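You operate a simulated robot arm through the tools that you are given. There is no shell and no other tool. Be economical: measure what you need, move in short steps, check, and stop when the job is done.

Carry out the task below with a simulated robot arm. There is one attempt and no reset: what you move stays moved.

TASK
Take the blue-topped block and put it on the orange card. Then fetch the black lug and set it on the green board.
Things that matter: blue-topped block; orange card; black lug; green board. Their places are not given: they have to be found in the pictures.

It is judged by the outcome, as a careful person would: the job done as asked, and still so three seconds after it is handed in. It fails if anything else is knocked over, pushed out of place, dropped, spilled or broken.

THE ROBOT
A 6-joint arm with a two-finger parallel gripper, fixed in place. Base frame: the origin is at the foot of the arm, x ahead of it, y to its left, z up; the work surface is at about z = 0.86. Lengths are in m, angles in degrees, forces in N, time in s.
With the tool pointing down near the work surface it reaches from about 0.24 to 0.64 m from the base axis. Its first joint turns from -66.0 to 66.0 degrees. Payload 2.7 kg.
Tool frame: the origin (TCP) lies between the finger pads and is the grasp point; the fingertips stand 0.023 m ahead of it; z points along the fingers, y is the line along which they close. The gripper opens to 0.094 m. The fingers are 0.038 m wide and 0.01 m thick; the gripper's body (0.054 by 0.096 m) begins 0.039 m behind the TCP.
Orientation is told as [roll, pitch, yaw] about the base's x, y, z axes, in that order, counted from this pose: with the fingers straight down and closing along the base's y, the tool's x points along the base's -x, its y along +y and its z along -z.

THE INTERFACE
- The arm moves only by the tool servo_tool. Its argument "targets" is a list of rows, each a list of 2 entries, a list of its own where there are three numbers: the shift along the base's x, y, z in m, then the turn, a rotation vector about the base's x, y, z in rad. In form: [[[dx, dy, dz], [rx, ry, rz]], ...]. A call has 1 to 8 rows; each row shifts and turns the commanded pose from where the row before left it. "claw" is the closure, from 0 (fully open) to 1 (shut), set as the call begins (left out, the last holds). A row lasts 0.2 s, in which the tool goes at most 0.05 m and 8.6 degrees; a call with a longer step from one row to the next is refused whole, and so is a gripper value outside its range. A pose out of reach is approached as far as the arm can. The call stops where the force on the tool passes 40 N (or 10 N more than at its start, if that is more) or the arm is blocked; 0.2 s more then pass. The fingers move at their own pace (about 0.045 m/s each) and stop on an object; they squeeze with about 40 N. The grip force told is the motor's: it shows also when the fingers shut on nothing. Time passes only in rows, and 0.2 s behind the last, so rows that do not move let the fingers close. It gives the time, the measured TCP pose, the force on the tool (base axes), the opening and the grip force at its end, in the units of the frame above (readings bear some noise), and new pictures: "views" is both (left out), scene, wrist or none.
- Cameras (640 x 400 px; columns grow to the right, rows downward): "scene" is fixed at [0.0885, -0.456, 1.4245]; the picture's right is [0.58, -0.82, 0.00], its down [-0.46, -0.32, -0.83] and it looks along [0.68, 0.48, -0.56] (base axes); focal length 322 px, centre (320, 200). "wrist" rides on the gripper at [-0.039, 0, -0.044] in the tool frame; the picture's right is [0.00, -1.00, 0.00], its down [0.97, 0.00, -0.24] and it looks along [0.24, 0.00, 0.97] (tool axes); focal length 218 px, centre (320, 200).
- locate(camera, pixels): for up to 12 pixels [column, row] of the newest picture of that camera ("zoom" is the newest enlarged one), the place [x, y, z] in the base frame of the surface seen there, good to about 0.003 m, but the place of the scene camera against the robot may be out by one fixed shift of up to 0.025 m in any direction. No time passes.
- zoom(camera, box): a new picture of the part [left, top, right, bottom] of that camera's present view, enlarged. No time passes.
- close_job(): hands the job in; it is judged then, once.

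Work in short steps. Measure before you move; look again where a grasp or a placing could have gone wrong, and mend it. You have 80 turns and 120 pictures in all, those below and enlarged ones among them. Open the gripper and draw the arm clear of the work before you hand the job in, unless the task says otherwise; then end with one line.

The tools are called after "Request:" as name(argument=value, ...) on one line, values as JSON. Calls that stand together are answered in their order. servo_tool: Moves the arm, as the interface text tells. Its arguments: {"type":"object","properties":{"targets":{"type":"array","items":{"type":"array"}},"claw":{"type":"number"},"views":{"type":"string","enum":["both","scene","wrist","none"]}},"required":["targets"]} The other tools are called the same way: locate (camera, pixels) gives the place of the surface under pixels of a picture; zoom (camera, box) takes an enlarged picture of a part of a camera's view; close_job () hands the job in.

At the start:

```text
clock: 0.0
tool_pos: [0.3732, -0.0327, 1.0924]
tcp_rot: [0.1, 0.0, 0.0]
contact_force: [0.2, 0.7, 0.8]
finger_gap: 0.094
finger_force: 0.1
```

scene: 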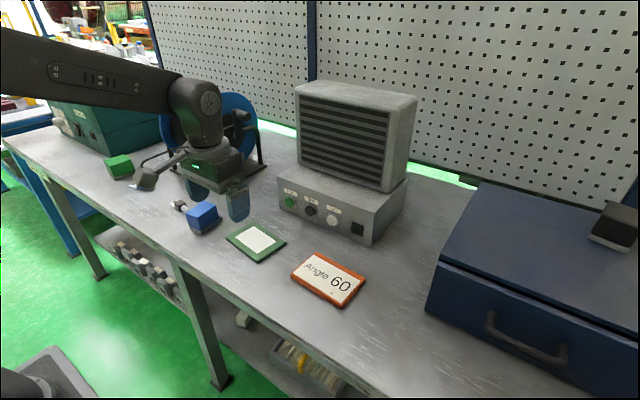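
wrist: 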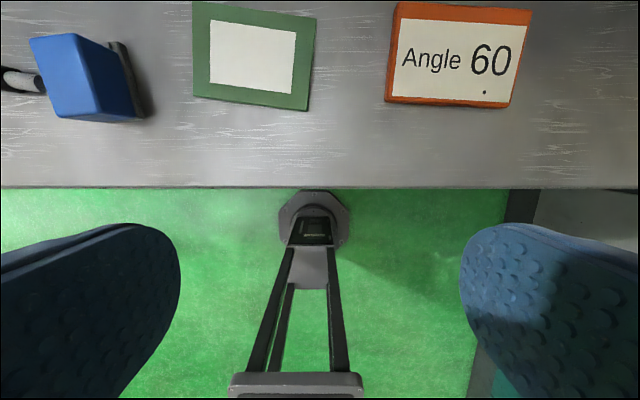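

The blue block appears near scene (203,217), the green board near (256,242) and the orange card near (328,280). I'll enlarge the area to find the black lug and see the shapes.

Request:
zoom(camera="scene", box=[90, 130, 290, 270])

Request:
locate(camera="wrist", pixels=[[65, 75], [105, 75], [30, 40], [78, 35], [60, 118], [132, 110], [20, 80], [140, 100], [255, 55], [455, 60], [240, 150], [150, 60]])

Request:
zoom(camera="wrist", box=[0, 0, 320, 200])

```text
2.86 times, centred on (190, 200) of scene
```

zoom: 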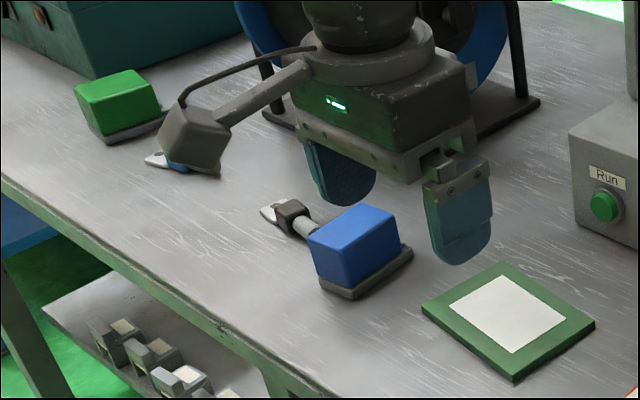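

```text
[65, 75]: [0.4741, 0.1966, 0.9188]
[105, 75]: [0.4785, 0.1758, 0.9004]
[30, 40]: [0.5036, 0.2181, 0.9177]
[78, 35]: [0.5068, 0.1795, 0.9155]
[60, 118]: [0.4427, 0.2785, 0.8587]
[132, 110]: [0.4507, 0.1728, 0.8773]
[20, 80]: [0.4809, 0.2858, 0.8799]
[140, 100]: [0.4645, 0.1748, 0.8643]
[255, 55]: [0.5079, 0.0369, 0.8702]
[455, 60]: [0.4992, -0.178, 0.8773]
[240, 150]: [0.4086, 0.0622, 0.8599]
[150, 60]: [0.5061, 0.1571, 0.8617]
```

```text
2.00 times, centred on (160, 100) of wrist
```

zoom: 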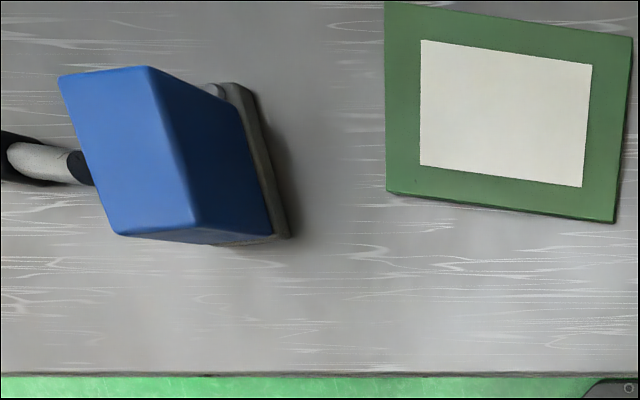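

Besides the blue block there is a cable lug with a black barrel, just left of it (zoom (290,215)). There's another lug by the green block. Before moving the gripper over them I check the nearby obstacles.

Request:
locate(camera="scene", pixels=[[252, 100], [240, 98], [262, 165], [225, 95], [120, 165], [180, 205], [197, 210], [300, 190], [330, 85], [100, 105], [256, 240], [328, 278]])

```text
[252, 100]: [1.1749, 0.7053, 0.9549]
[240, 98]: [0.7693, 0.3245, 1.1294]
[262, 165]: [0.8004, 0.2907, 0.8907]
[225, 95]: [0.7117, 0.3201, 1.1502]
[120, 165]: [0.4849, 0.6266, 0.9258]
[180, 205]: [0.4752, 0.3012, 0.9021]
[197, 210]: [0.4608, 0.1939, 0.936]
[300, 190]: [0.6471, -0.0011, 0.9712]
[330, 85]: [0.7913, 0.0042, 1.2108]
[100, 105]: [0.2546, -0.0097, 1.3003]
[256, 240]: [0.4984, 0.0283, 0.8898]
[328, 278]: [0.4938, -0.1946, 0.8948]
```

The spool is at x≥0.7, well clear. I move the tool over the block and lug to look down on them.

Request:
servo_tool(targets=[[[0.015, 0.04, 0.01], [0, 0, 0]], [[0.015, 0.04, 0.01], [0, 0, 0]], [[0.015, 0.04, 0.01], [0, 0, 0]], [[0.015, 0.04, 0], [0, 0, 0]], [[0.015, 0.04, 0], [0, 0, 0]], [[0.015, 0.04, 0], [0, 0, 0]], [[0, 0, 0], [0, 0, 0]]], claw=0)

```text
clock: 1.6
tool_pos: [0.4619, 0.2063, 1.1235]
tcp_rot: [0.1, -0.1, 0.0]
contact_force: [0.0, -0.6, 0.2]
finger_gap: 0.0941
finger_force: 0.1
```

scene: 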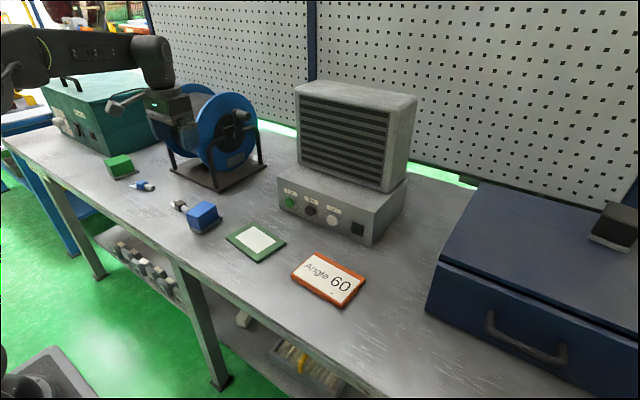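
wrist: 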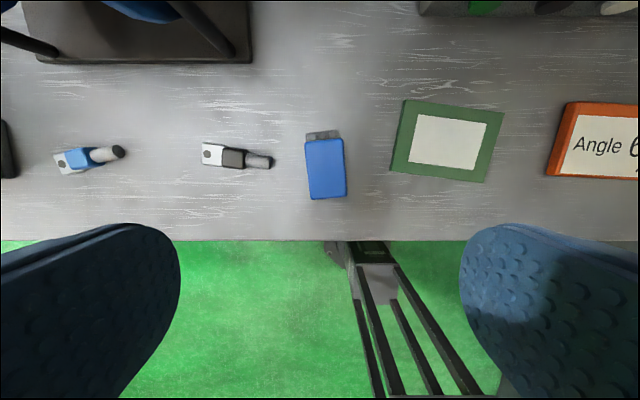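

Clear view now: black lug at wrist (237,157), blue block at (325,168), board (448,140), card (605,140). I zoom and measure.

Request:
zoom(camera="wrist", box=[190, 110, 350, 210])

Request:
locate(camera="wrist", pixels=[[306, 142], [342, 139], [346, 195], [312, 199], [322, 134], [404, 101], [503, 113], [486, 182], [391, 170], [448, 140], [568, 105], [548, 174]])

Request:
locate(camera="zoom", pixels=[[80, 170], [175, 190], [270, 205], [320, 210], [180, 165], [170, 215], [272, 182], [265, 228], [540, 230], [490, 95], [60, 130], [100, 230]])

```text
4.00 times, centred on (270, 160) of wrist
```

zoom: 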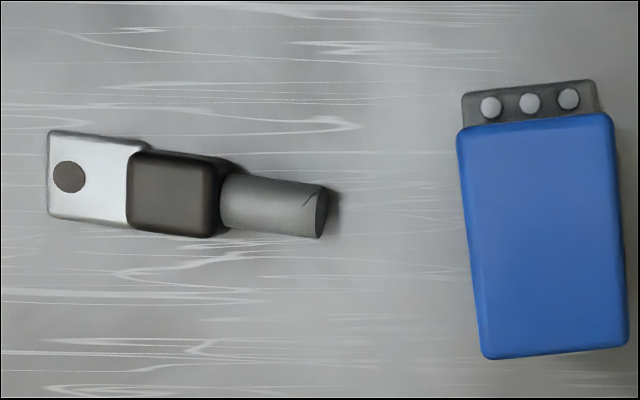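

```text
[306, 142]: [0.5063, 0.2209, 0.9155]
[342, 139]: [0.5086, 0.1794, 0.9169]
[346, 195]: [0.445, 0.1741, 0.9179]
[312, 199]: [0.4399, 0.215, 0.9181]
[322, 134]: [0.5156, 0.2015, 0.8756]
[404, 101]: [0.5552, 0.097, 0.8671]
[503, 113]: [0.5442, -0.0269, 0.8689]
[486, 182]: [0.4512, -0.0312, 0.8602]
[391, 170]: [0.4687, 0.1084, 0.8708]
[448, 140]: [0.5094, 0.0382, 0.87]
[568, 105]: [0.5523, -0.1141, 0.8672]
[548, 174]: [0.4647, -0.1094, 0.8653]
```

```text
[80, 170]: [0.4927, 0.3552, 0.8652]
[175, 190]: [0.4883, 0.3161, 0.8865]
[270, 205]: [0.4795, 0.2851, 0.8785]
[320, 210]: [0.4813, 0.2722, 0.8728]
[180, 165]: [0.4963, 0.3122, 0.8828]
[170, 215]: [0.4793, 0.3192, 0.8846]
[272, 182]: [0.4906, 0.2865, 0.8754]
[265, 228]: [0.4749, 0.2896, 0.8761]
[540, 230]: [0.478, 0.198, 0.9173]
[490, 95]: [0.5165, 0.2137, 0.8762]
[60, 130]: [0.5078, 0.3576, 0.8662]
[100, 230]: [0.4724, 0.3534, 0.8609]
```

Block top centre is (0.475, 0.1975), about 0.067×0.041, yaw ≈ +5°, top z 0.917. I go above it with that yaw, then check.

Request:
servo_tool(targets=[[[0.0065, -0.0045, -0.02], [0, 0, 0.085]], [[0.0065, -0.0045, -0.03], [0, 0, 0]], [[0, 0, -0.04], [0, 0, 0]], [[0, 0, -0.04], [0, 0, 0]], [[0, 0, 0], [0, 0, 0]]], claw=0)

```text
clock: 2.8
tool_pos: [0.474, 0.1969, 0.9938]
tcp_rot: [0.1, 0.0, 4.9]
contact_force: [0.3, -0.3, -0.2]
finger_gap: 0.0939
finger_force: 0.0
```

scene: 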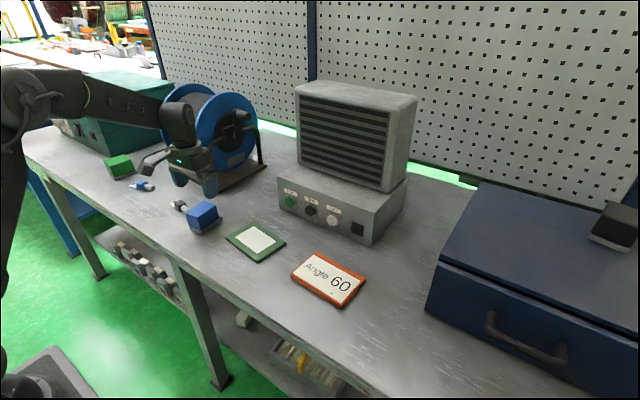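
wrist: 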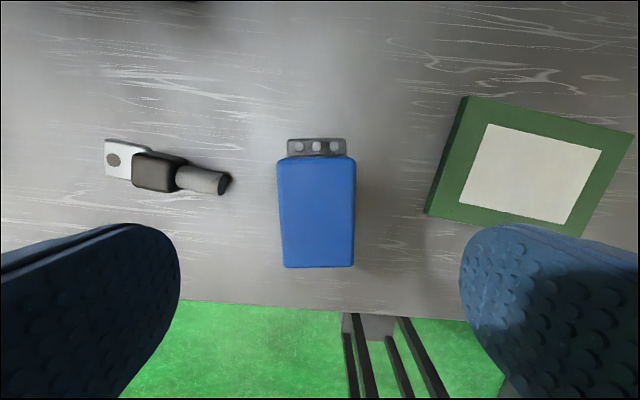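

The block is centred and aligned between the fingers. I lower to z≈0.904 and close.

Request:
servo_tool(targets=[[[0.001, 0, -0.04], [0, 0, 0]], [[0, 0, -0.03], [0, 0, 0]], [[0, 0, -0.02], [0, 0, 0]], [[0, 0, 0], [0, 0, 0]]], claw=0)

Request:
servo_tool(targets=[[[0, 0, 0], [0, 0, 0]], [[0, 0, 0], [0, 0, 0]], [[0, 0, 0], [0, 0, 0]], [[0, 0, 0], [0, 0, 0]], [[0, 0, 0], [0, 0, 0]]], claw=1)

```text
clock: 3.8
tool_pos: [0.4772, 0.1981, 0.902]
tcp_rot: [0.1, 0.0, 4.8]
contact_force: [0.1, 0.3, 0.2]
finger_gap: 0.094
finger_force: 0.0
```

scene: 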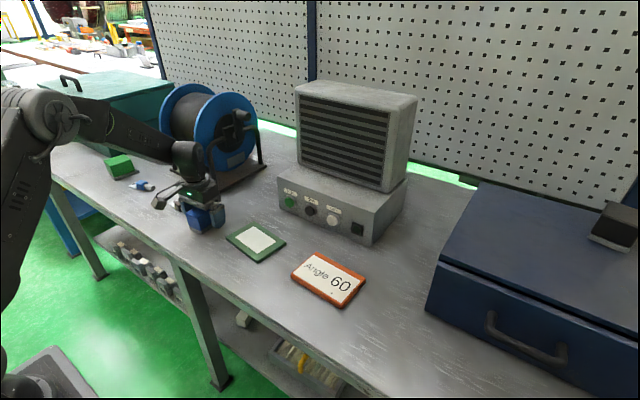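
wrist: 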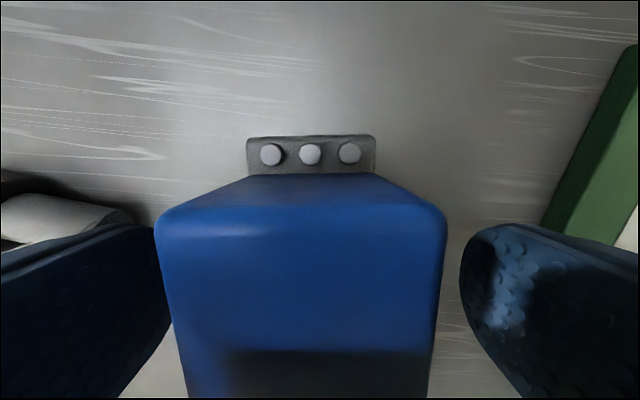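

```text
clock: 5.0
tool_pos: [0.4768, 0.1983, 0.9027]
tcp_rot: [0.1, 0.0, 4.9]
contact_force: [0.2, -0.9, 0.0]
finger_gap: 0.0447
finger_force: 39.8
```

scene: 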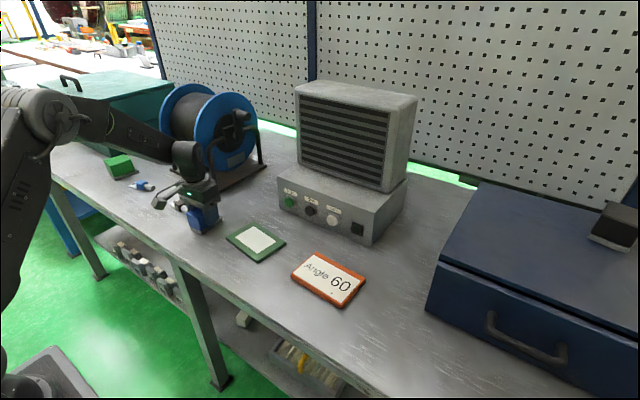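
wrist: 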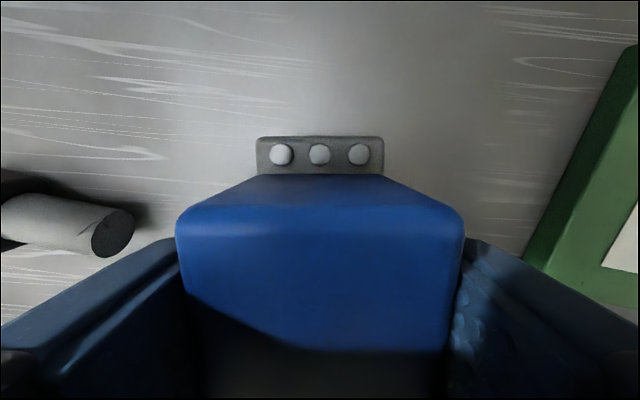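

Gripped at 0.0447 m with 40 N. I lift and carry toward the card.

Request:
servo_tool(targets=[[[0, 0, 0.015], [0, 0, 0]], [[0, 0, 0.03], [0, 0, 0]], [[0, 0, 0.035], [0, 0, 0]], [[0, -0.02, 0.03], [0, 0, 0]], [[0, -0.035, 0.02], [0, 0, 0]], [[0, -0.035, 0], [0, 0, 0]], [[0, -0.035, 0], [0, 0, 0]], [[0, 0, 0], [0, 0, 0]]], claw=1)

Request:
servo_tool(targets=[[[0, -0.035, 0], [0, 0, 0]], [[0, -0.035, 0], [0, 0, 0]], [[0, -0.035, 0], [0, 0, 0]], [[0, -0.035, 0], [0, 0, 0]], [[0, -0.03, 0], [0, 0, 0]], [[0, -0.02, 0], [0, 0, 0]], [[0, 0, 0], [0, 0, 0]]], claw=1)

```text
clock: 6.8
tool_pos: [0.4756, 0.0704, 1.0323]
tcp_rot: [0.1, 0.0, 5.0]
contact_force: [-0.4, 0.2, -0.8]
finger_gap: 0.0
finger_force: 40.3
```

scene: 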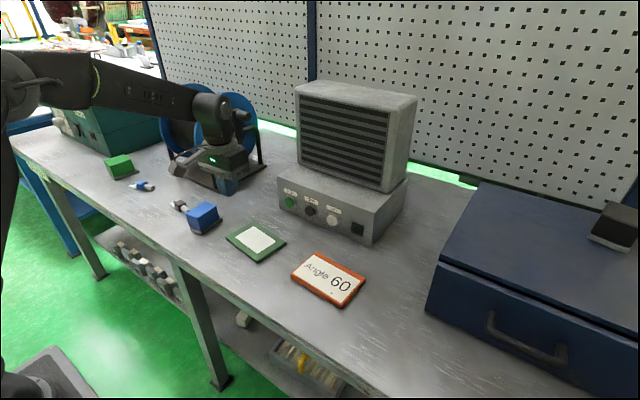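
wrist: 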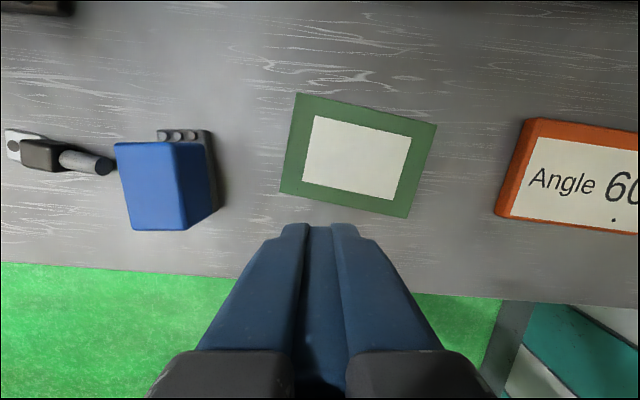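

```text
clock: 8.4
tool_pos: [0.4766, -0.1196, 1.0337]
tcp_rot: [0.1, -0.1, 4.8]
contact_force: [0.2, 0.0, 0.4]
finger_gap: 0.0
finger_force: 40.2
```

scene: 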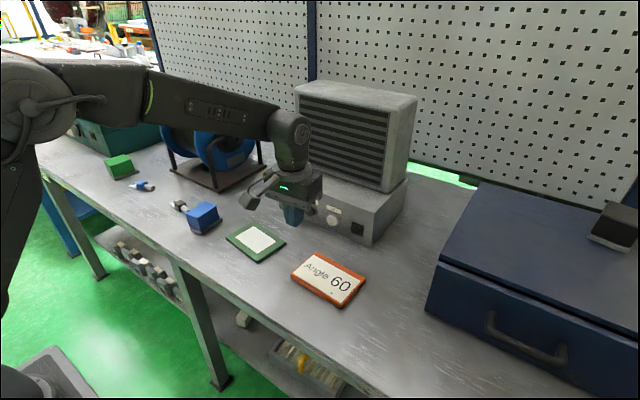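
wrist: 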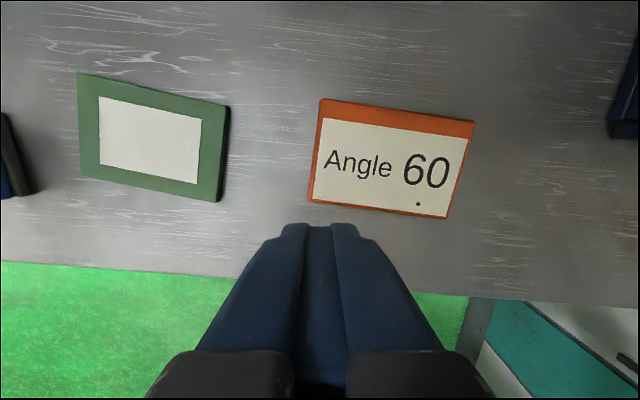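

The block slipped out during the lift: the gap is 0 and it still stands near its place (scene (203,216)). I measure the card from here, then go back to study the block.

Request:
locate(camera="wrist", pixels=[[322, 100], [473, 123], [447, 216], [309, 200], [390, 160], [390, 185], [78, 75], [228, 107], [215, 200], [85, 175], [150, 140]])

Request:
zoom(camera="scene", box=[160, 180, 240, 250])

```text
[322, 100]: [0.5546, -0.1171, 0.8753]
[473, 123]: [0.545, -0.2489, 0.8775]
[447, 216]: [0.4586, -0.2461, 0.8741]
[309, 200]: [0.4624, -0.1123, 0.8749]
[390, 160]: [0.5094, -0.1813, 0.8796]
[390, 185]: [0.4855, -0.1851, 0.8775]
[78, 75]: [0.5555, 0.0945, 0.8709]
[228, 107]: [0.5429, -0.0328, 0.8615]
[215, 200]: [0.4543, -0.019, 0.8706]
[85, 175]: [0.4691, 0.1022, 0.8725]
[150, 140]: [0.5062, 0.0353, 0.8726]
```

```text
5.71 times, centred on (200, 215) of scene
```

zoom: 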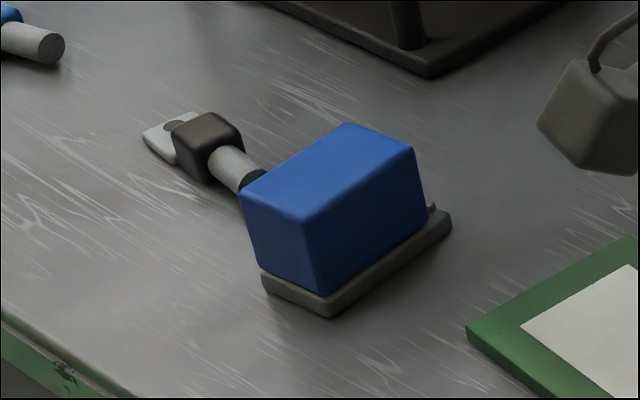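

Card: centre ≈(0.505, −0.181), top z≈0.876. I return above the block, opening the fingers, to look at it closely.

Request:
servo_tool(targets=[[[0, 0.03, 0], [0, 0, 0]], [[0, 0.04, 0], [0, 0, 0]], [[0, 0.04, 0], [0, 0, 0]], [[0, 0.04, 0], [0, 0, 0]], [[0, 0.04, 0], [0, 0, 0]], [[0, 0.04, 0], [0, 0, 0]], [[0, 0.04, 0], [0, 0, 0]], [[0, 0.02, 0], [0, 0, 0]]], claw=0, views="wrist")

Request:
zoom(camera="wrist", box=[200, 100, 400, 270])

```text
clock: 10.2
tool_pos: [0.4784, 0.1733, 1.0323]
tcp_rot: [0.1, 0.0, 4.8]
contact_force: [-0.5, 0.0, -0.2]
finger_gap: 0.0939
finger_force: 0.1
```

wrist: 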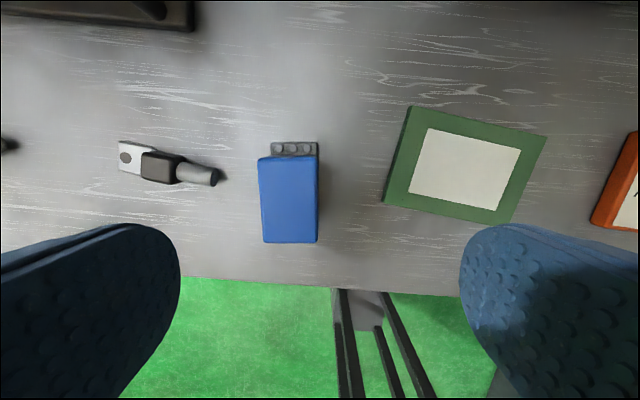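

```text
2.35 times, centred on (300, 185) of wrist
```

zoom: 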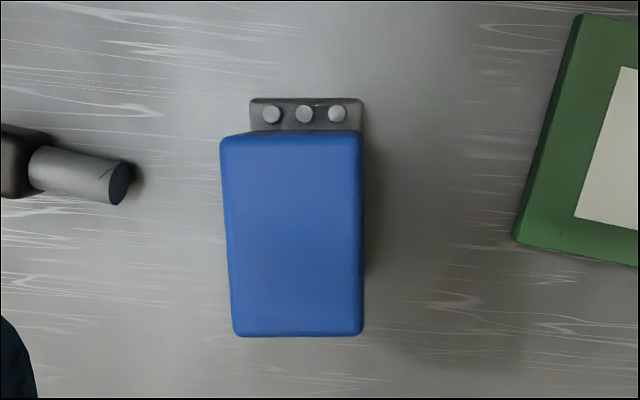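

The block stands upright where it was. I align over it again after measuring it.

Request:
locate(camera="wrist", pixels=[[261, 160], [317, 157], [317, 240], [266, 240], [289, 200], [274, 144], [317, 144]])

```text
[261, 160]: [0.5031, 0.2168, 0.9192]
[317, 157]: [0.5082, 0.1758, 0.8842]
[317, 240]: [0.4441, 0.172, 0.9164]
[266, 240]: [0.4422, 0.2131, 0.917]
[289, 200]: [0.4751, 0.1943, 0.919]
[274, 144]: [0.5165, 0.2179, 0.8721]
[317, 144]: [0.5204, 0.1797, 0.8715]
```

Block centre now (0.4745, 0.1945). I descend deeper this time (z≈0.889, tips at 0.866, above the table) so that the pads also span the grey base.

Request:
servo_tool(targets=[[[-0.003, 0.0215, 0], [0, 0, 0]], [[0, 0, -0.04], [0, 0, 0]], [[0, 0, -0.04], [0, 0, 0]], [[0, 0, -0.035], [0, 0, 0]], [[0, 0, -0.016], [0, 0, 0]], [[0, 0, -0.012], [0, 0, 0]], [[0, 0, 0], [0, 0, 0]]], claw=0)

Request:
servo_tool(targets=[[[0, 0, 0], [0, 0, 0]], [[0, 0, 0], [0, 0, 0]], [[0, 0, 0], [0, 0, 0]], [[0, 0, 0], [0, 0, 0]], [[0, 0, 0], [0, 0, 0]]], claw=1, views="wrist")

Request:
servo_tool(targets=[[[0, 0, 0.002], [0, 0, 0]], [[0, 0, 0.004], [0, 0, 0]], [[0, 0, 0.004], [0, 0, 0]], [[0, 0, 0], [0, 0, 0]]], claw=1)

```text
clock: 11.8
tool_pos: [0.4739, 0.1945, 0.8897]
tcp_rot: [0.1, 0.0, 4.9]
contact_force: [0.1, -0.3, -0.4]
finger_gap: 0.0942
finger_force: 0.1
```

scene: 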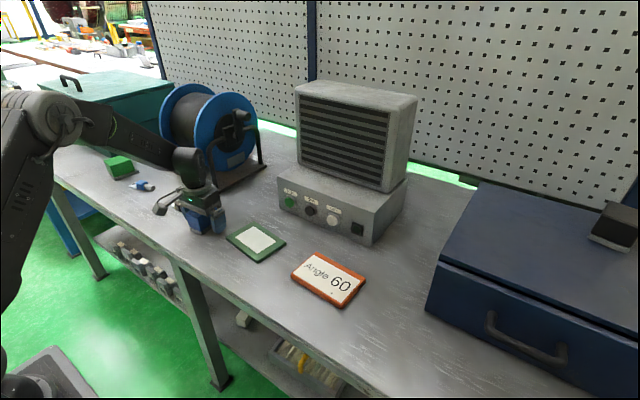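
wrist: 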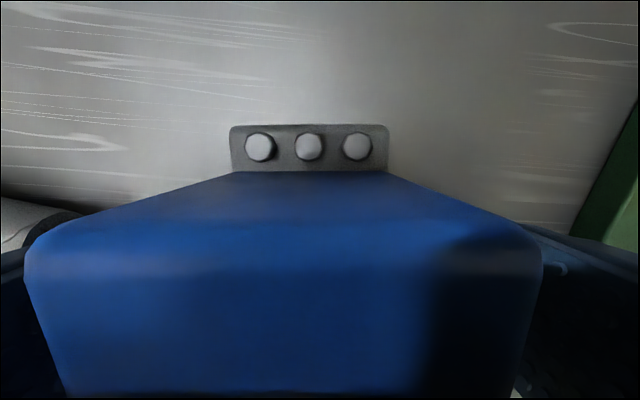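

```text
clock: 13.0
tool_pos: [0.4746, 0.1944, 0.889]
tcp_rot: [0.1, 0.0, 4.9]
contact_force: [-0.3, 1.2, 0.2]
finger_gap: 0.0449
finger_force: 39.9
```

wrist: 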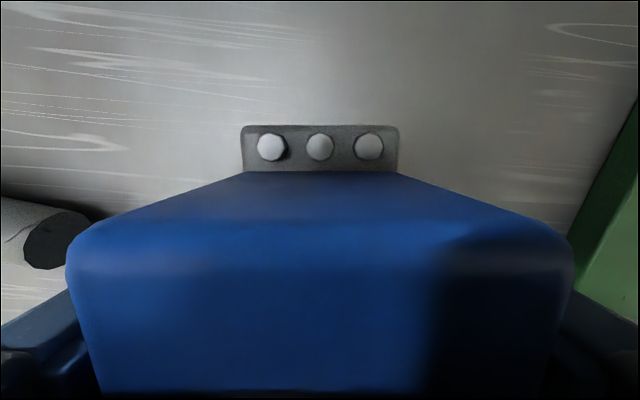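

```text
clock: 14.0
tool_pos: [0.4736, 0.1942, 0.8997]
tcp_rot: [0.1, 0.0, 4.9]
contact_force: [0.5, 0.1, -2.1]
finger_gap: 0.045
finger_force: 39.7
```

scene: 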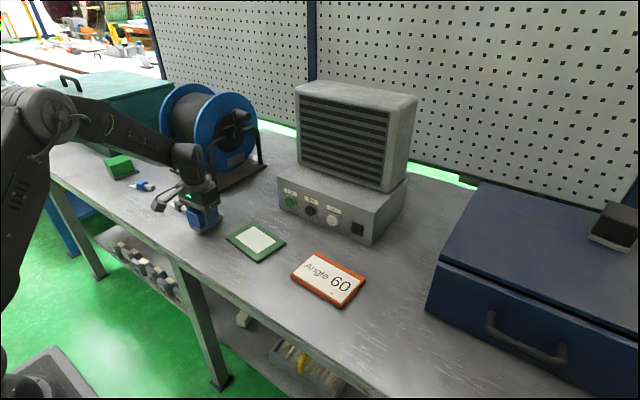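
wrist: 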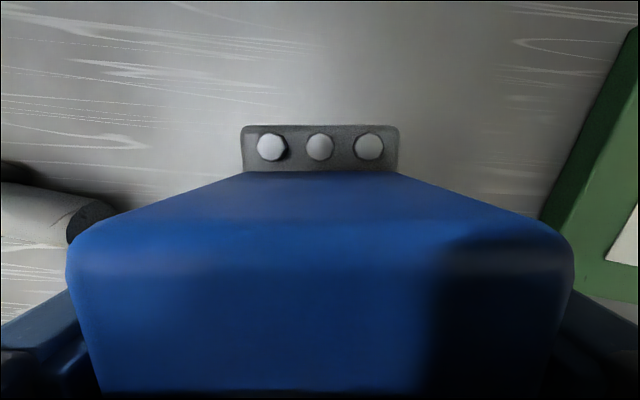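

It's holding: the block is unmoved in the wrist view, weight ≈2 N. I wait and rise a little more to see whether it creeps.

Request:
servo_tool(targets=[[[0, 0, 0.005], [0, 0, 0]], [[0, 0, 0.005], [0, 0, 0]], [[0, 0, 0.005], [0, 0, 0]], [[0, 0, 0], [0, 0, 0]], [[0, 0, 0], [0, 0, 0]], [[0, 0, 0], [0, 0, 0]]], claw=1)

```text
clock: 15.4
tool_pos: [0.4757, 0.1938, 0.9156]
tcp_rot: [0.1, 0.0, 4.9]
contact_force: [-1.4, -0.3, -3.0]
finger_gap: 0.0448
finger_force: 40.0
```

scene: 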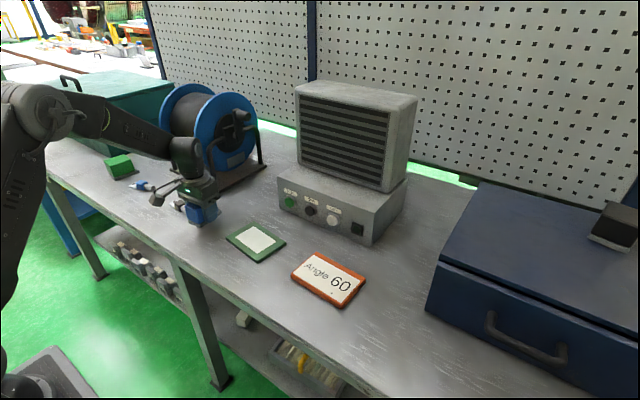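
wrist: 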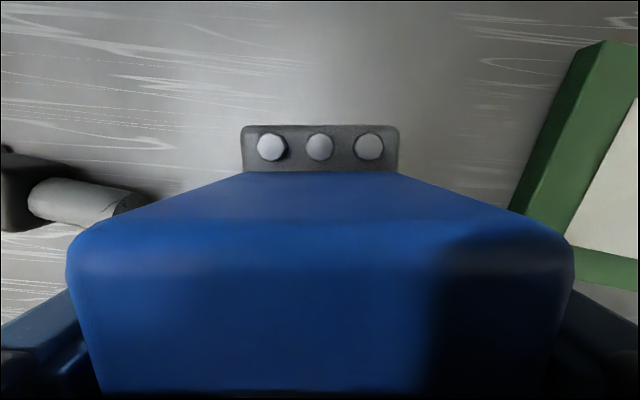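

No creep. I lift slowly and carry it gently, low over the boards, turning toward the card's yaw (≈−3.5°).

Request:
servo_tool(targets=[[[0, 0, 0.008], [0, 0, 0]], [[0, 0, 0.01], [0, 0, 0]], [[0, 0, 0.01], [0, 0, 0]], [[0, -0.008, 0.005], [0, 0, 0]], [[0.002, -0.015, 0], [0, 0, -0.02]], [[0.002, -0.018, 0], [0, 0, -0.02]], [[0.002, -0.018, 0], [0, 0, -0.02]], [[0.002, -0.018, 0], [0, 0, -0.02]]], claw=1)

```text
clock: 17.2
tool_pos: [0.4819, 0.1141, 0.9503]
tcp_rot: [0.1, 0.0, 0.3]
contact_force: [-0.3, -0.6, -2.9]
finger_gap: 0.0446
finger_force: 40.3
```

scene: 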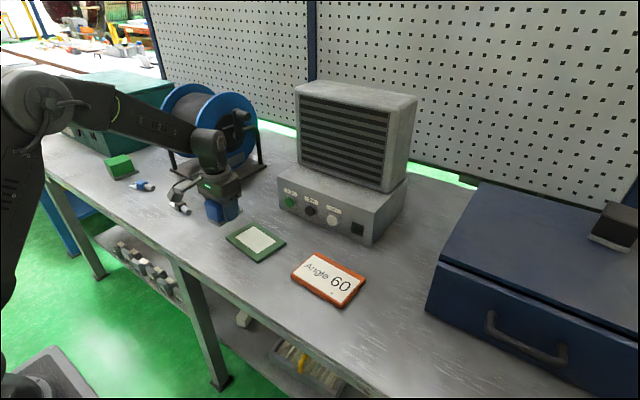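
wrist: 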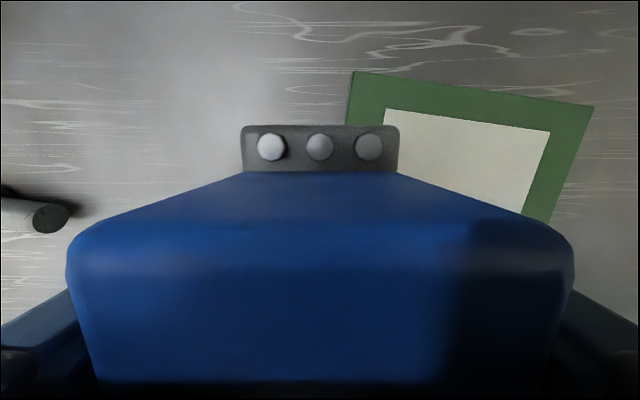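

Still firmly held at the same place in the grip. I continue at the same gentle pace.

Request:
servo_tool(targets=[[[0.002, -0.018, 0], [0, 0, -0.02]], [[0.002, -0.02, 0], [0, 0, -0.02]], [[0.002, -0.02, 0], [0, 0, -0.015]], [[0.002, -0.02, 0], [0, 0, -0.012]], [[0.002, -0.02, 0], [0, 0, 0]], [[0.002, -0.02, 0], [0, 0, 0]], [[0.002, -0.02, 0], [0, 0, 0]], [[0.002, -0.02, 0], [0, 0, 0]]], claw=1, views="wrist")

Request:
servo_tool(targets=[[[0.001, -0.02, 0], [0, 0, 0]], [[0.001, -0.02, 0], [0, 0, 0]], [[0, -0.02, 0], [0, 0, 0]], [[0, -0.02, 0], [0, 0, 0]], [[0, -0.02, 0], [0, 0, 0]], [[0, -0.02, 0], [0, 0, 0]], [[0, -0.014, 0], [0, 0, 0]], [[0, 0, 0], [0, 0, 0]]], claw=1)

```text
clock: 19.0
tool_pos: [0.4986, -0.0415, 0.9476]
tcp_rot: [0.0, -0.1, -3.7]
contact_force: [-0.1, 0.6, -2.7]
finger_gap: 0.0449
finger_force: 40.6
```

wrist: 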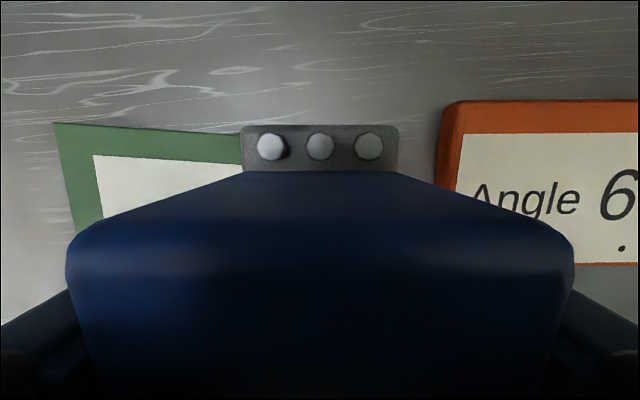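

```text
clock: 20.8
tool_pos: [0.5, -0.1764, 0.948]
tcp_rot: [0.0, -0.1, -3.6]
contact_force: [0.2, 0.4, -2.9]
finger_gap: 0.0448
finger_force: 40.1
```

scene: 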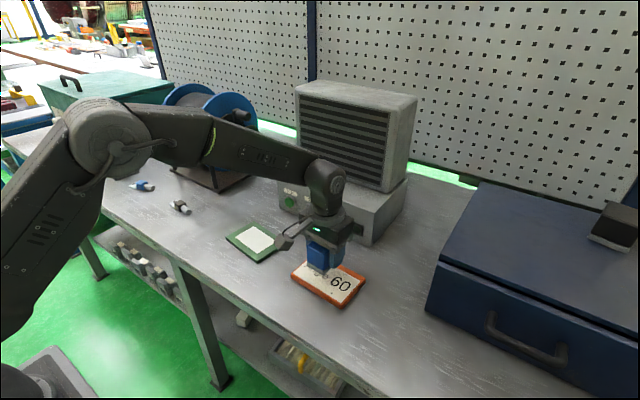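
wrist: 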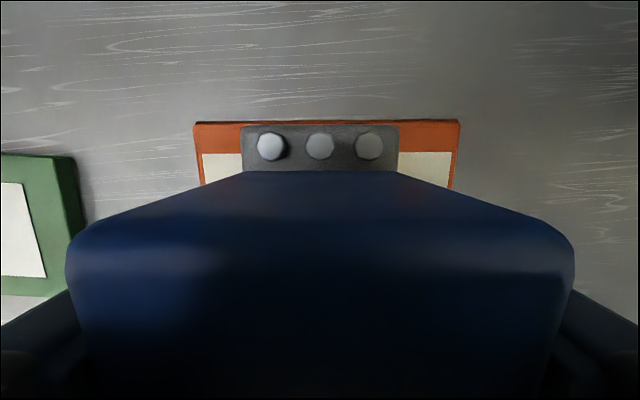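

Above the card. Expected contact at TCP z≈0.905. I descend to 0.910 first, nudging y by −0.005.

Request:
servo_tool(targets=[[[0, -0.005, -0.012], [0, 0, 0]], [[0, 0, -0.012], [0, 0, 0]], [[0, 0, -0.01], [0, 0, 0]], [[0, 0, -0.004], [0, 0, 0]], [[0, 0, 0], [0, 0, 0]]], claw=1)

Request:
zoom(camera="scene", box=[270, 220, 390, 310])

```text
clock: 22.0
tool_pos: [0.4998, -0.1811, 0.9105]
tcp_rot: [0.0, 0.1, -3.6]
contact_force: [0.2, 0.4, -2.0]
finger_gap: 0.0449
finger_force: 40.0
```

scene: 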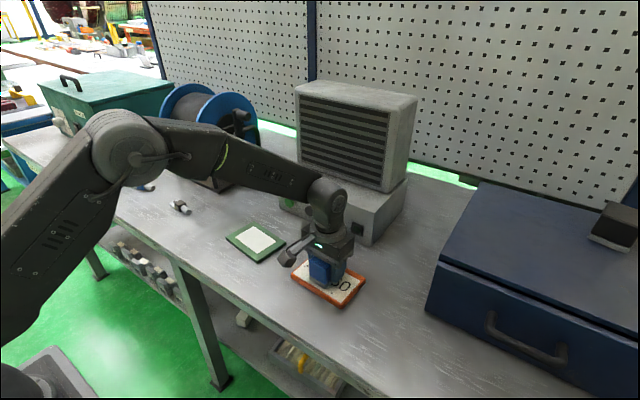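
wrist: 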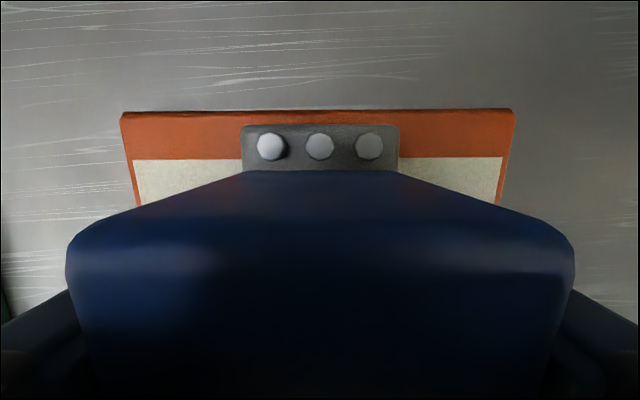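

```text
4.44 times, centred on (330, 265) of scene
```

zoom: 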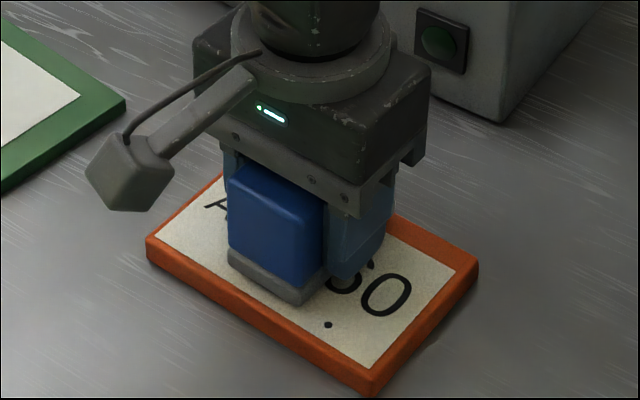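

Well inside the card's edges. I lower in small steps until contact shows.

Request:
servo_tool(targets=[[[0, 0, -0.002], [0, 0, 0]], [[0, 0, -0.0015], [0, 0, 0]], [[0, 0, 0], [0, 0, 0]]], claw=1, views="none")

Request:
servo_tool(targets=[[[0, 0, -0.0015], [0, 0, 0]], [[0, 0, 0], [0, 0, 0]]], claw=1, views="none")

```text
clock: 22.8
tool_pos: [0.5012, -0.1798, 0.9072]
tcp_rot: [0.1, 0.0, -3.7]
contact_force: [0.2, -0.1, -2.6]
finger_gap: 0.0449
finger_force: 40.2
```

```text
clock: 23.4
tool_pos: [0.5013, -0.18, 0.9064]
tcp_rot: [0.1, 0.1, -3.6]
contact_force: [0.5, -0.4, -2.1]
finger_gap: 0.0448
finger_force: 40.1
```

Request:
servo_tool(targets=[[[0, 0, -0.0015], [0, 0, 0]], [[0, 0, 0], [0, 0, 0]]], claw=1, views="none")

Request:
servo_tool(targets=[[[0, 0, -0.001], [0, 0, 0]], [[0, 0, 0], [0, 0, 0]]], claw=1, views="wrist")

```text
clock: 24.0
tool_pos: [0.5001, -0.1808, 0.9061]
tcp_rot: [0.0, 0.0, -3.6]
contact_force: [-1.3, 2.3, 6.6]
finger_gap: 0.0451
finger_force: 40.0
```

```text
clock: 24.6
tool_pos: [0.501, -0.1808, 0.9049]
tcp_rot: [0.0, -0.2, -3.5]
contact_force: [0.6, 4.1, 17.6]
finger_gap: 0.0449
finger_force: 40.4
```

wrist: 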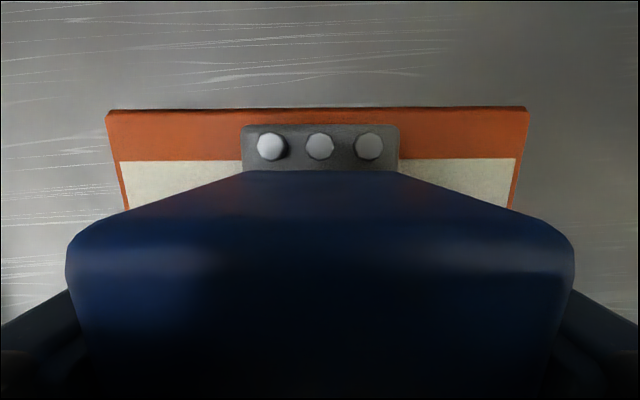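

Seated (17 N up). I ease off slightly, open, and rise straight up.

Request:
servo_tool(targets=[[[0, 0, 0.0015], [0, 0, 0]], [[0, 0, 0], [0, 0, 0]]], claw=1, views="none")

Request:
servo_tool(targets=[[[0, 0, 0], [0, 0, 0]], [[0, 0, 0], [0, 0, 0]], [[0, 0, 0], [0, 0, 0]], [[0, 0, 0], [0, 0, 0]], [[0, 0, 0], [0, 0, 0]], [[0, 0, 0], [0, 0, 0]]], claw=0, views="none")

Request:
servo_tool(targets=[[[0, 0, 0.02], [0, 0, 0]], [[0, 0, 0.035], [0, 0, 0]], [[0, 0, 0.04], [0, 0, 0]], [[0, 0, 0.03], [0, 0, 0]], [[0, 0, 0], [0, 0, 0]]], claw=0)

```text
clock: 25.2
tool_pos: [0.4994, -0.1798, 0.9046]
tcp_rot: [0.1, -0.2, -3.6]
contact_force: [3.2, -1.1, 8.9]
finger_gap: 0.045
finger_force: 39.6
```

```text
clock: 26.6
tool_pos: [0.5018, -0.1796, 0.9044]
tcp_rot: [0.1, 0.0, -3.7]
contact_force: [0.0, 0.1, 0.0]
finger_gap: 0.0942
finger_force: 0.1
```

```text
clock: 27.8
tool_pos: [0.5009, -0.1798, 1.029]
tcp_rot: [0.1, 0.0, -3.6]
contact_force: [-0.5, 0.0, 0.0]
finger_gap: 0.0944
finger_force: 0.1
```

scene: 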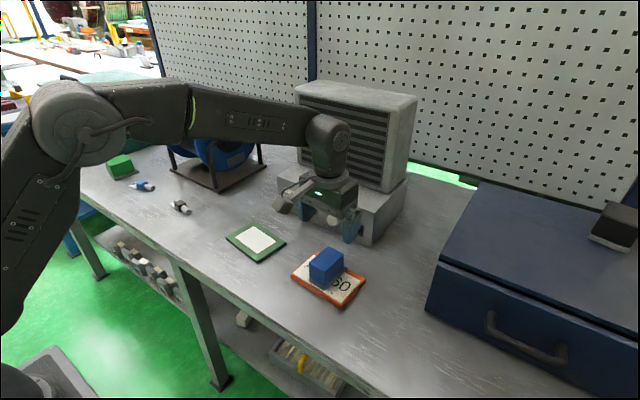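
wrist: 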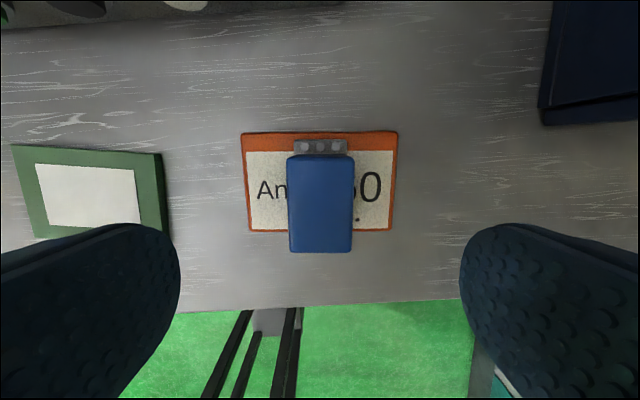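

The block stands on the card. I check its footprint, then go to the lug.

Request:
zoom(camera="scene", box=[280, 230, 380, 315])

Request:
servo_tool(targets=[[[0, 0.045, 0.01], [0, 0, 0.03]], [[0, 0.045, 0.01], [0, 0, 0.03]], [[-0.002, 0.045, 0], [0, 0, 0]], [[-0.002, 0.045, 0], [0, 0, 0]], [[-0.002, 0.045, 0], [0, 0, 0]], [[-0.002, 0.045, 0], [0, 0, 0]], [[-0.002, 0.045, 0], [0, 0, 0]], [[0, 0.045, 0], [0, 0, 0]]], claw=0, views="none")

Request:
servo_tool(targets=[[[0, 0.045, 0], [0, 0, 0]], [[0, 0.045, 0], [0, 0, 0]], [[0, 0.03, 0], [0, 0, 0]], [[0, 0, 0], [0, 0, 0]]], claw=0)

```text
4.71 times, centred on (330, 272) of scene
```

zoom: 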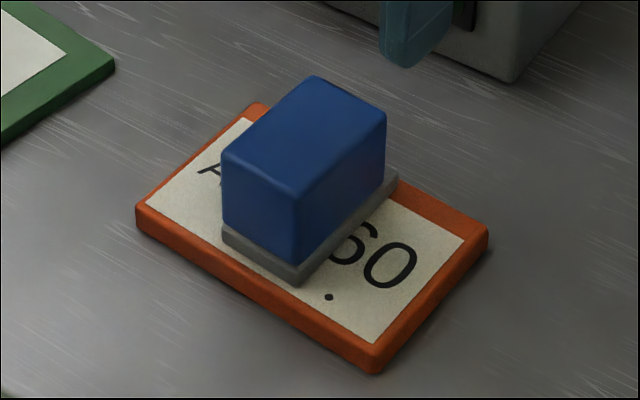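

```text
clock: 29.6
tool_pos: [0.4905, 0.1813, 1.0519]
tcp_rot: [0.1, 0.0, -0.2]
contact_force: [0.1, 0.0, -0.6]
finger_gap: 0.0942
finger_force: 0.0
```

```text
clock: 30.6
tool_pos: [0.4913, 0.3013, 1.0515]
tcp_rot: [0.2, 0.0, -0.2]
contact_force: [0.0, -0.7, 0.3]
finger_gap: 0.0941
finger_force: 0.0
```

scene: 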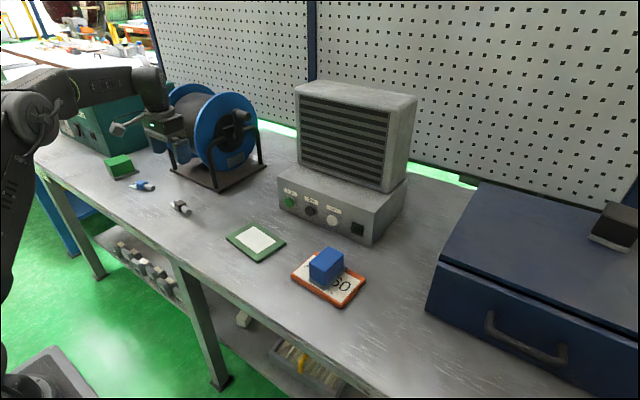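
wrist: 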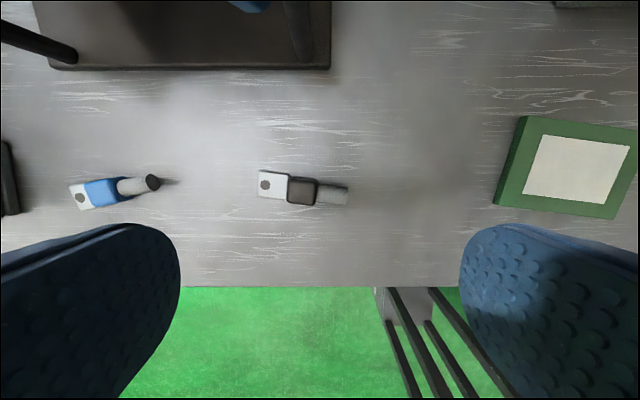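

Request:
zoom(camera="wrist", box=[240, 150, 368, 230])

Request:
locate(camera="zoom", pixels=[[100, 100], [100, 230], [330, 200], [260, 150], [380, 165], [365, 260], [255, 245], [310, 140], [430, 210], [520, 200], [320, 265], [320, 150]])

Request:
locate(camera="wrist", pixels=[[302, 190], [302, 180], [302, 203], [289, 188], [316, 193], [265, 185], [259, 172], [345, 195], [155, 183], [69, 69]])

```text
5.00 times, centred on (304, 190) of wrist
```

zoom: 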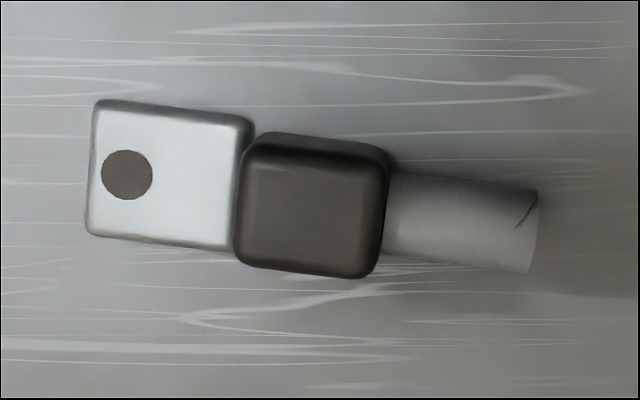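

```text
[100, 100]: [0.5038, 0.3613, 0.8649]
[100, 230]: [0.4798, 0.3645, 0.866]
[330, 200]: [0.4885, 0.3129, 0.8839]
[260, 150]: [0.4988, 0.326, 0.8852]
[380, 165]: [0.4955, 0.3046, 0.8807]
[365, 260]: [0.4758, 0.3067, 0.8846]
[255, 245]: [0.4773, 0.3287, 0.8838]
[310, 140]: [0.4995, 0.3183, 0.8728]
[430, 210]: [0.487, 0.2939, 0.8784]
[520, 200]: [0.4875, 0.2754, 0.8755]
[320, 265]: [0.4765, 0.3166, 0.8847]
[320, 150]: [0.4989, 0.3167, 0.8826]
```

```text
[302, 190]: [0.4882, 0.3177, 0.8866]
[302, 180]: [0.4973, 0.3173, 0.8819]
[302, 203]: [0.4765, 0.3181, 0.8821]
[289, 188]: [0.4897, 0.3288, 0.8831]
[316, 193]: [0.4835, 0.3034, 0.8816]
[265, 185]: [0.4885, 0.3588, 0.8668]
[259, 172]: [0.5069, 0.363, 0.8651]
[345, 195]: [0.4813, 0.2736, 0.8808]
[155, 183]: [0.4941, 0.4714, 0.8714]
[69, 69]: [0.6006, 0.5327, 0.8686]
```

Black lug: block centre (0.4875, 0.3165), top z 0.885, axis along y tilted −5°. I turn the gripper to close across it (yaw +85°), staying high.

Request:
servo_tool(targets=[[[-0.001, 0.004, 0], [0, 0, 0.145]], [[-0.001, 0.004, 0], [0, 0, 0.148]], [[-0.001, 0.004, 0], [0, 0, 0.148]], [[-0.001, 0.003, 0], [0, 0, 0.148]], [[0, 0, 0], [0, 0, 0.148]], [[0, 0, 0], [0, 0, 0.148]], [[0, 0, 0], [0, 0, 0.148]], [[0, 0, 0], [0, 0, 0.148]]], claw=0, views="none")

Request:
servo_tool(targets=[[[0, 0, 0], [0, 0, 0.148]], [[0, 0, 0], [0, 0, 0.148]], [[0, 0, -0.03], [0, 0, 0.01]], [[0, 0, -0.03], [0, 0, 0]], [[0, 0, 0], [0, 0, 0]]], claw=0)

```text
clock: 32.4
tool_pos: [0.4864, 0.3147, 1.0494]
tcp_rot: [0.1, 0.1, 67.7]
contact_force: [-0.6, 0.9, 0.2]
finger_gap: 0.0939
finger_force: 0.0
```

```text
clock: 33.6
tool_pos: [0.4862, 0.3143, 0.9894]
tcp_rot: [0.1, 0.0, 85.0]
contact_force: [-0.3, 0.2, -0.1]
finger_gap: 0.094
finger_force: 0.1
```

scene: 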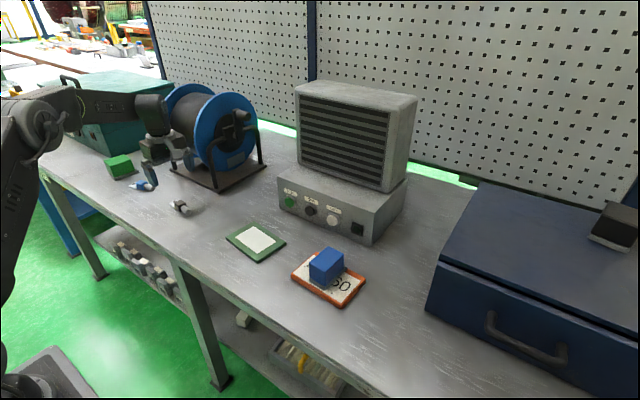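
wrist: 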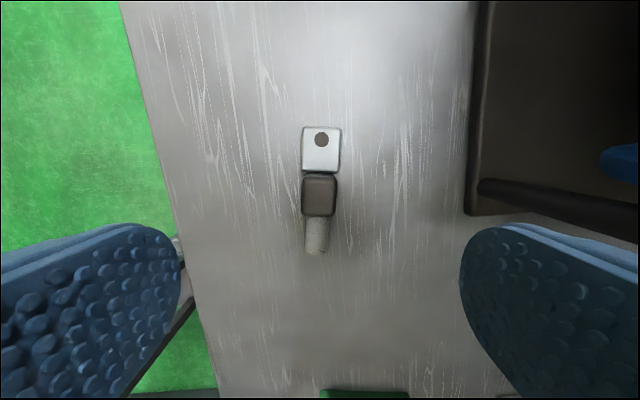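

Aligned and centred (lug at column 320). I measure once more before descending.

Request:
locate(camera="wrist", pixels=[[306, 180], [334, 180], [306, 208], [334, 208], [320, 194], [319, 225], [320, 155], [318, 248], [305, 129]])

```text
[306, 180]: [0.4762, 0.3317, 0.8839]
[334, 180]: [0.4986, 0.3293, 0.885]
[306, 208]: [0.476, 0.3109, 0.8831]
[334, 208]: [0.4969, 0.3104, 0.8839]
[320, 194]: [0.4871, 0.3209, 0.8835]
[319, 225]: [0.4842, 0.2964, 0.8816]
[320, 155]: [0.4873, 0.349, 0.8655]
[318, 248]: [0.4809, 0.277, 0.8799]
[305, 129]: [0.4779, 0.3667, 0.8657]
```

Request:
servo_tool(targets=[[[0.001, 0.005, -0.035], [0, 0, 0]], [[0, 0, -0.035], [0, 0, 0]], [[0, 0, -0.02], [0, 0, 0]], [[0, 0, -0.01], [0, 0, 0]], [[0, 0, 0], [0, 0, 0]]], claw=0)

```text
clock: 34.8
tool_pos: [0.4847, 0.3179, 0.8879]
tcp_rot: [0.1, 0.0, 85.1]
contact_force: [-0.1, 1.2, -0.1]
finger_gap: 0.0937
finger_force: 0.1
```

scene: 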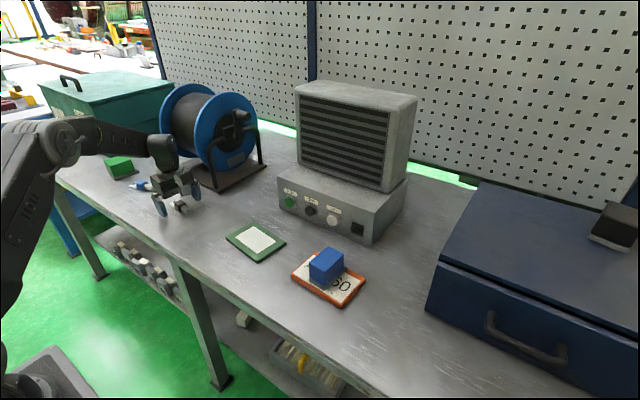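
wrist: 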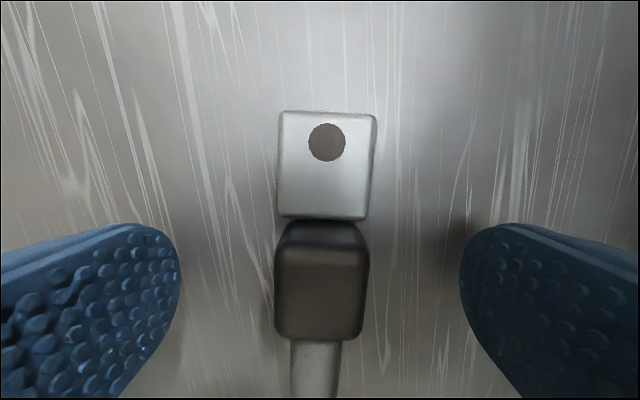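

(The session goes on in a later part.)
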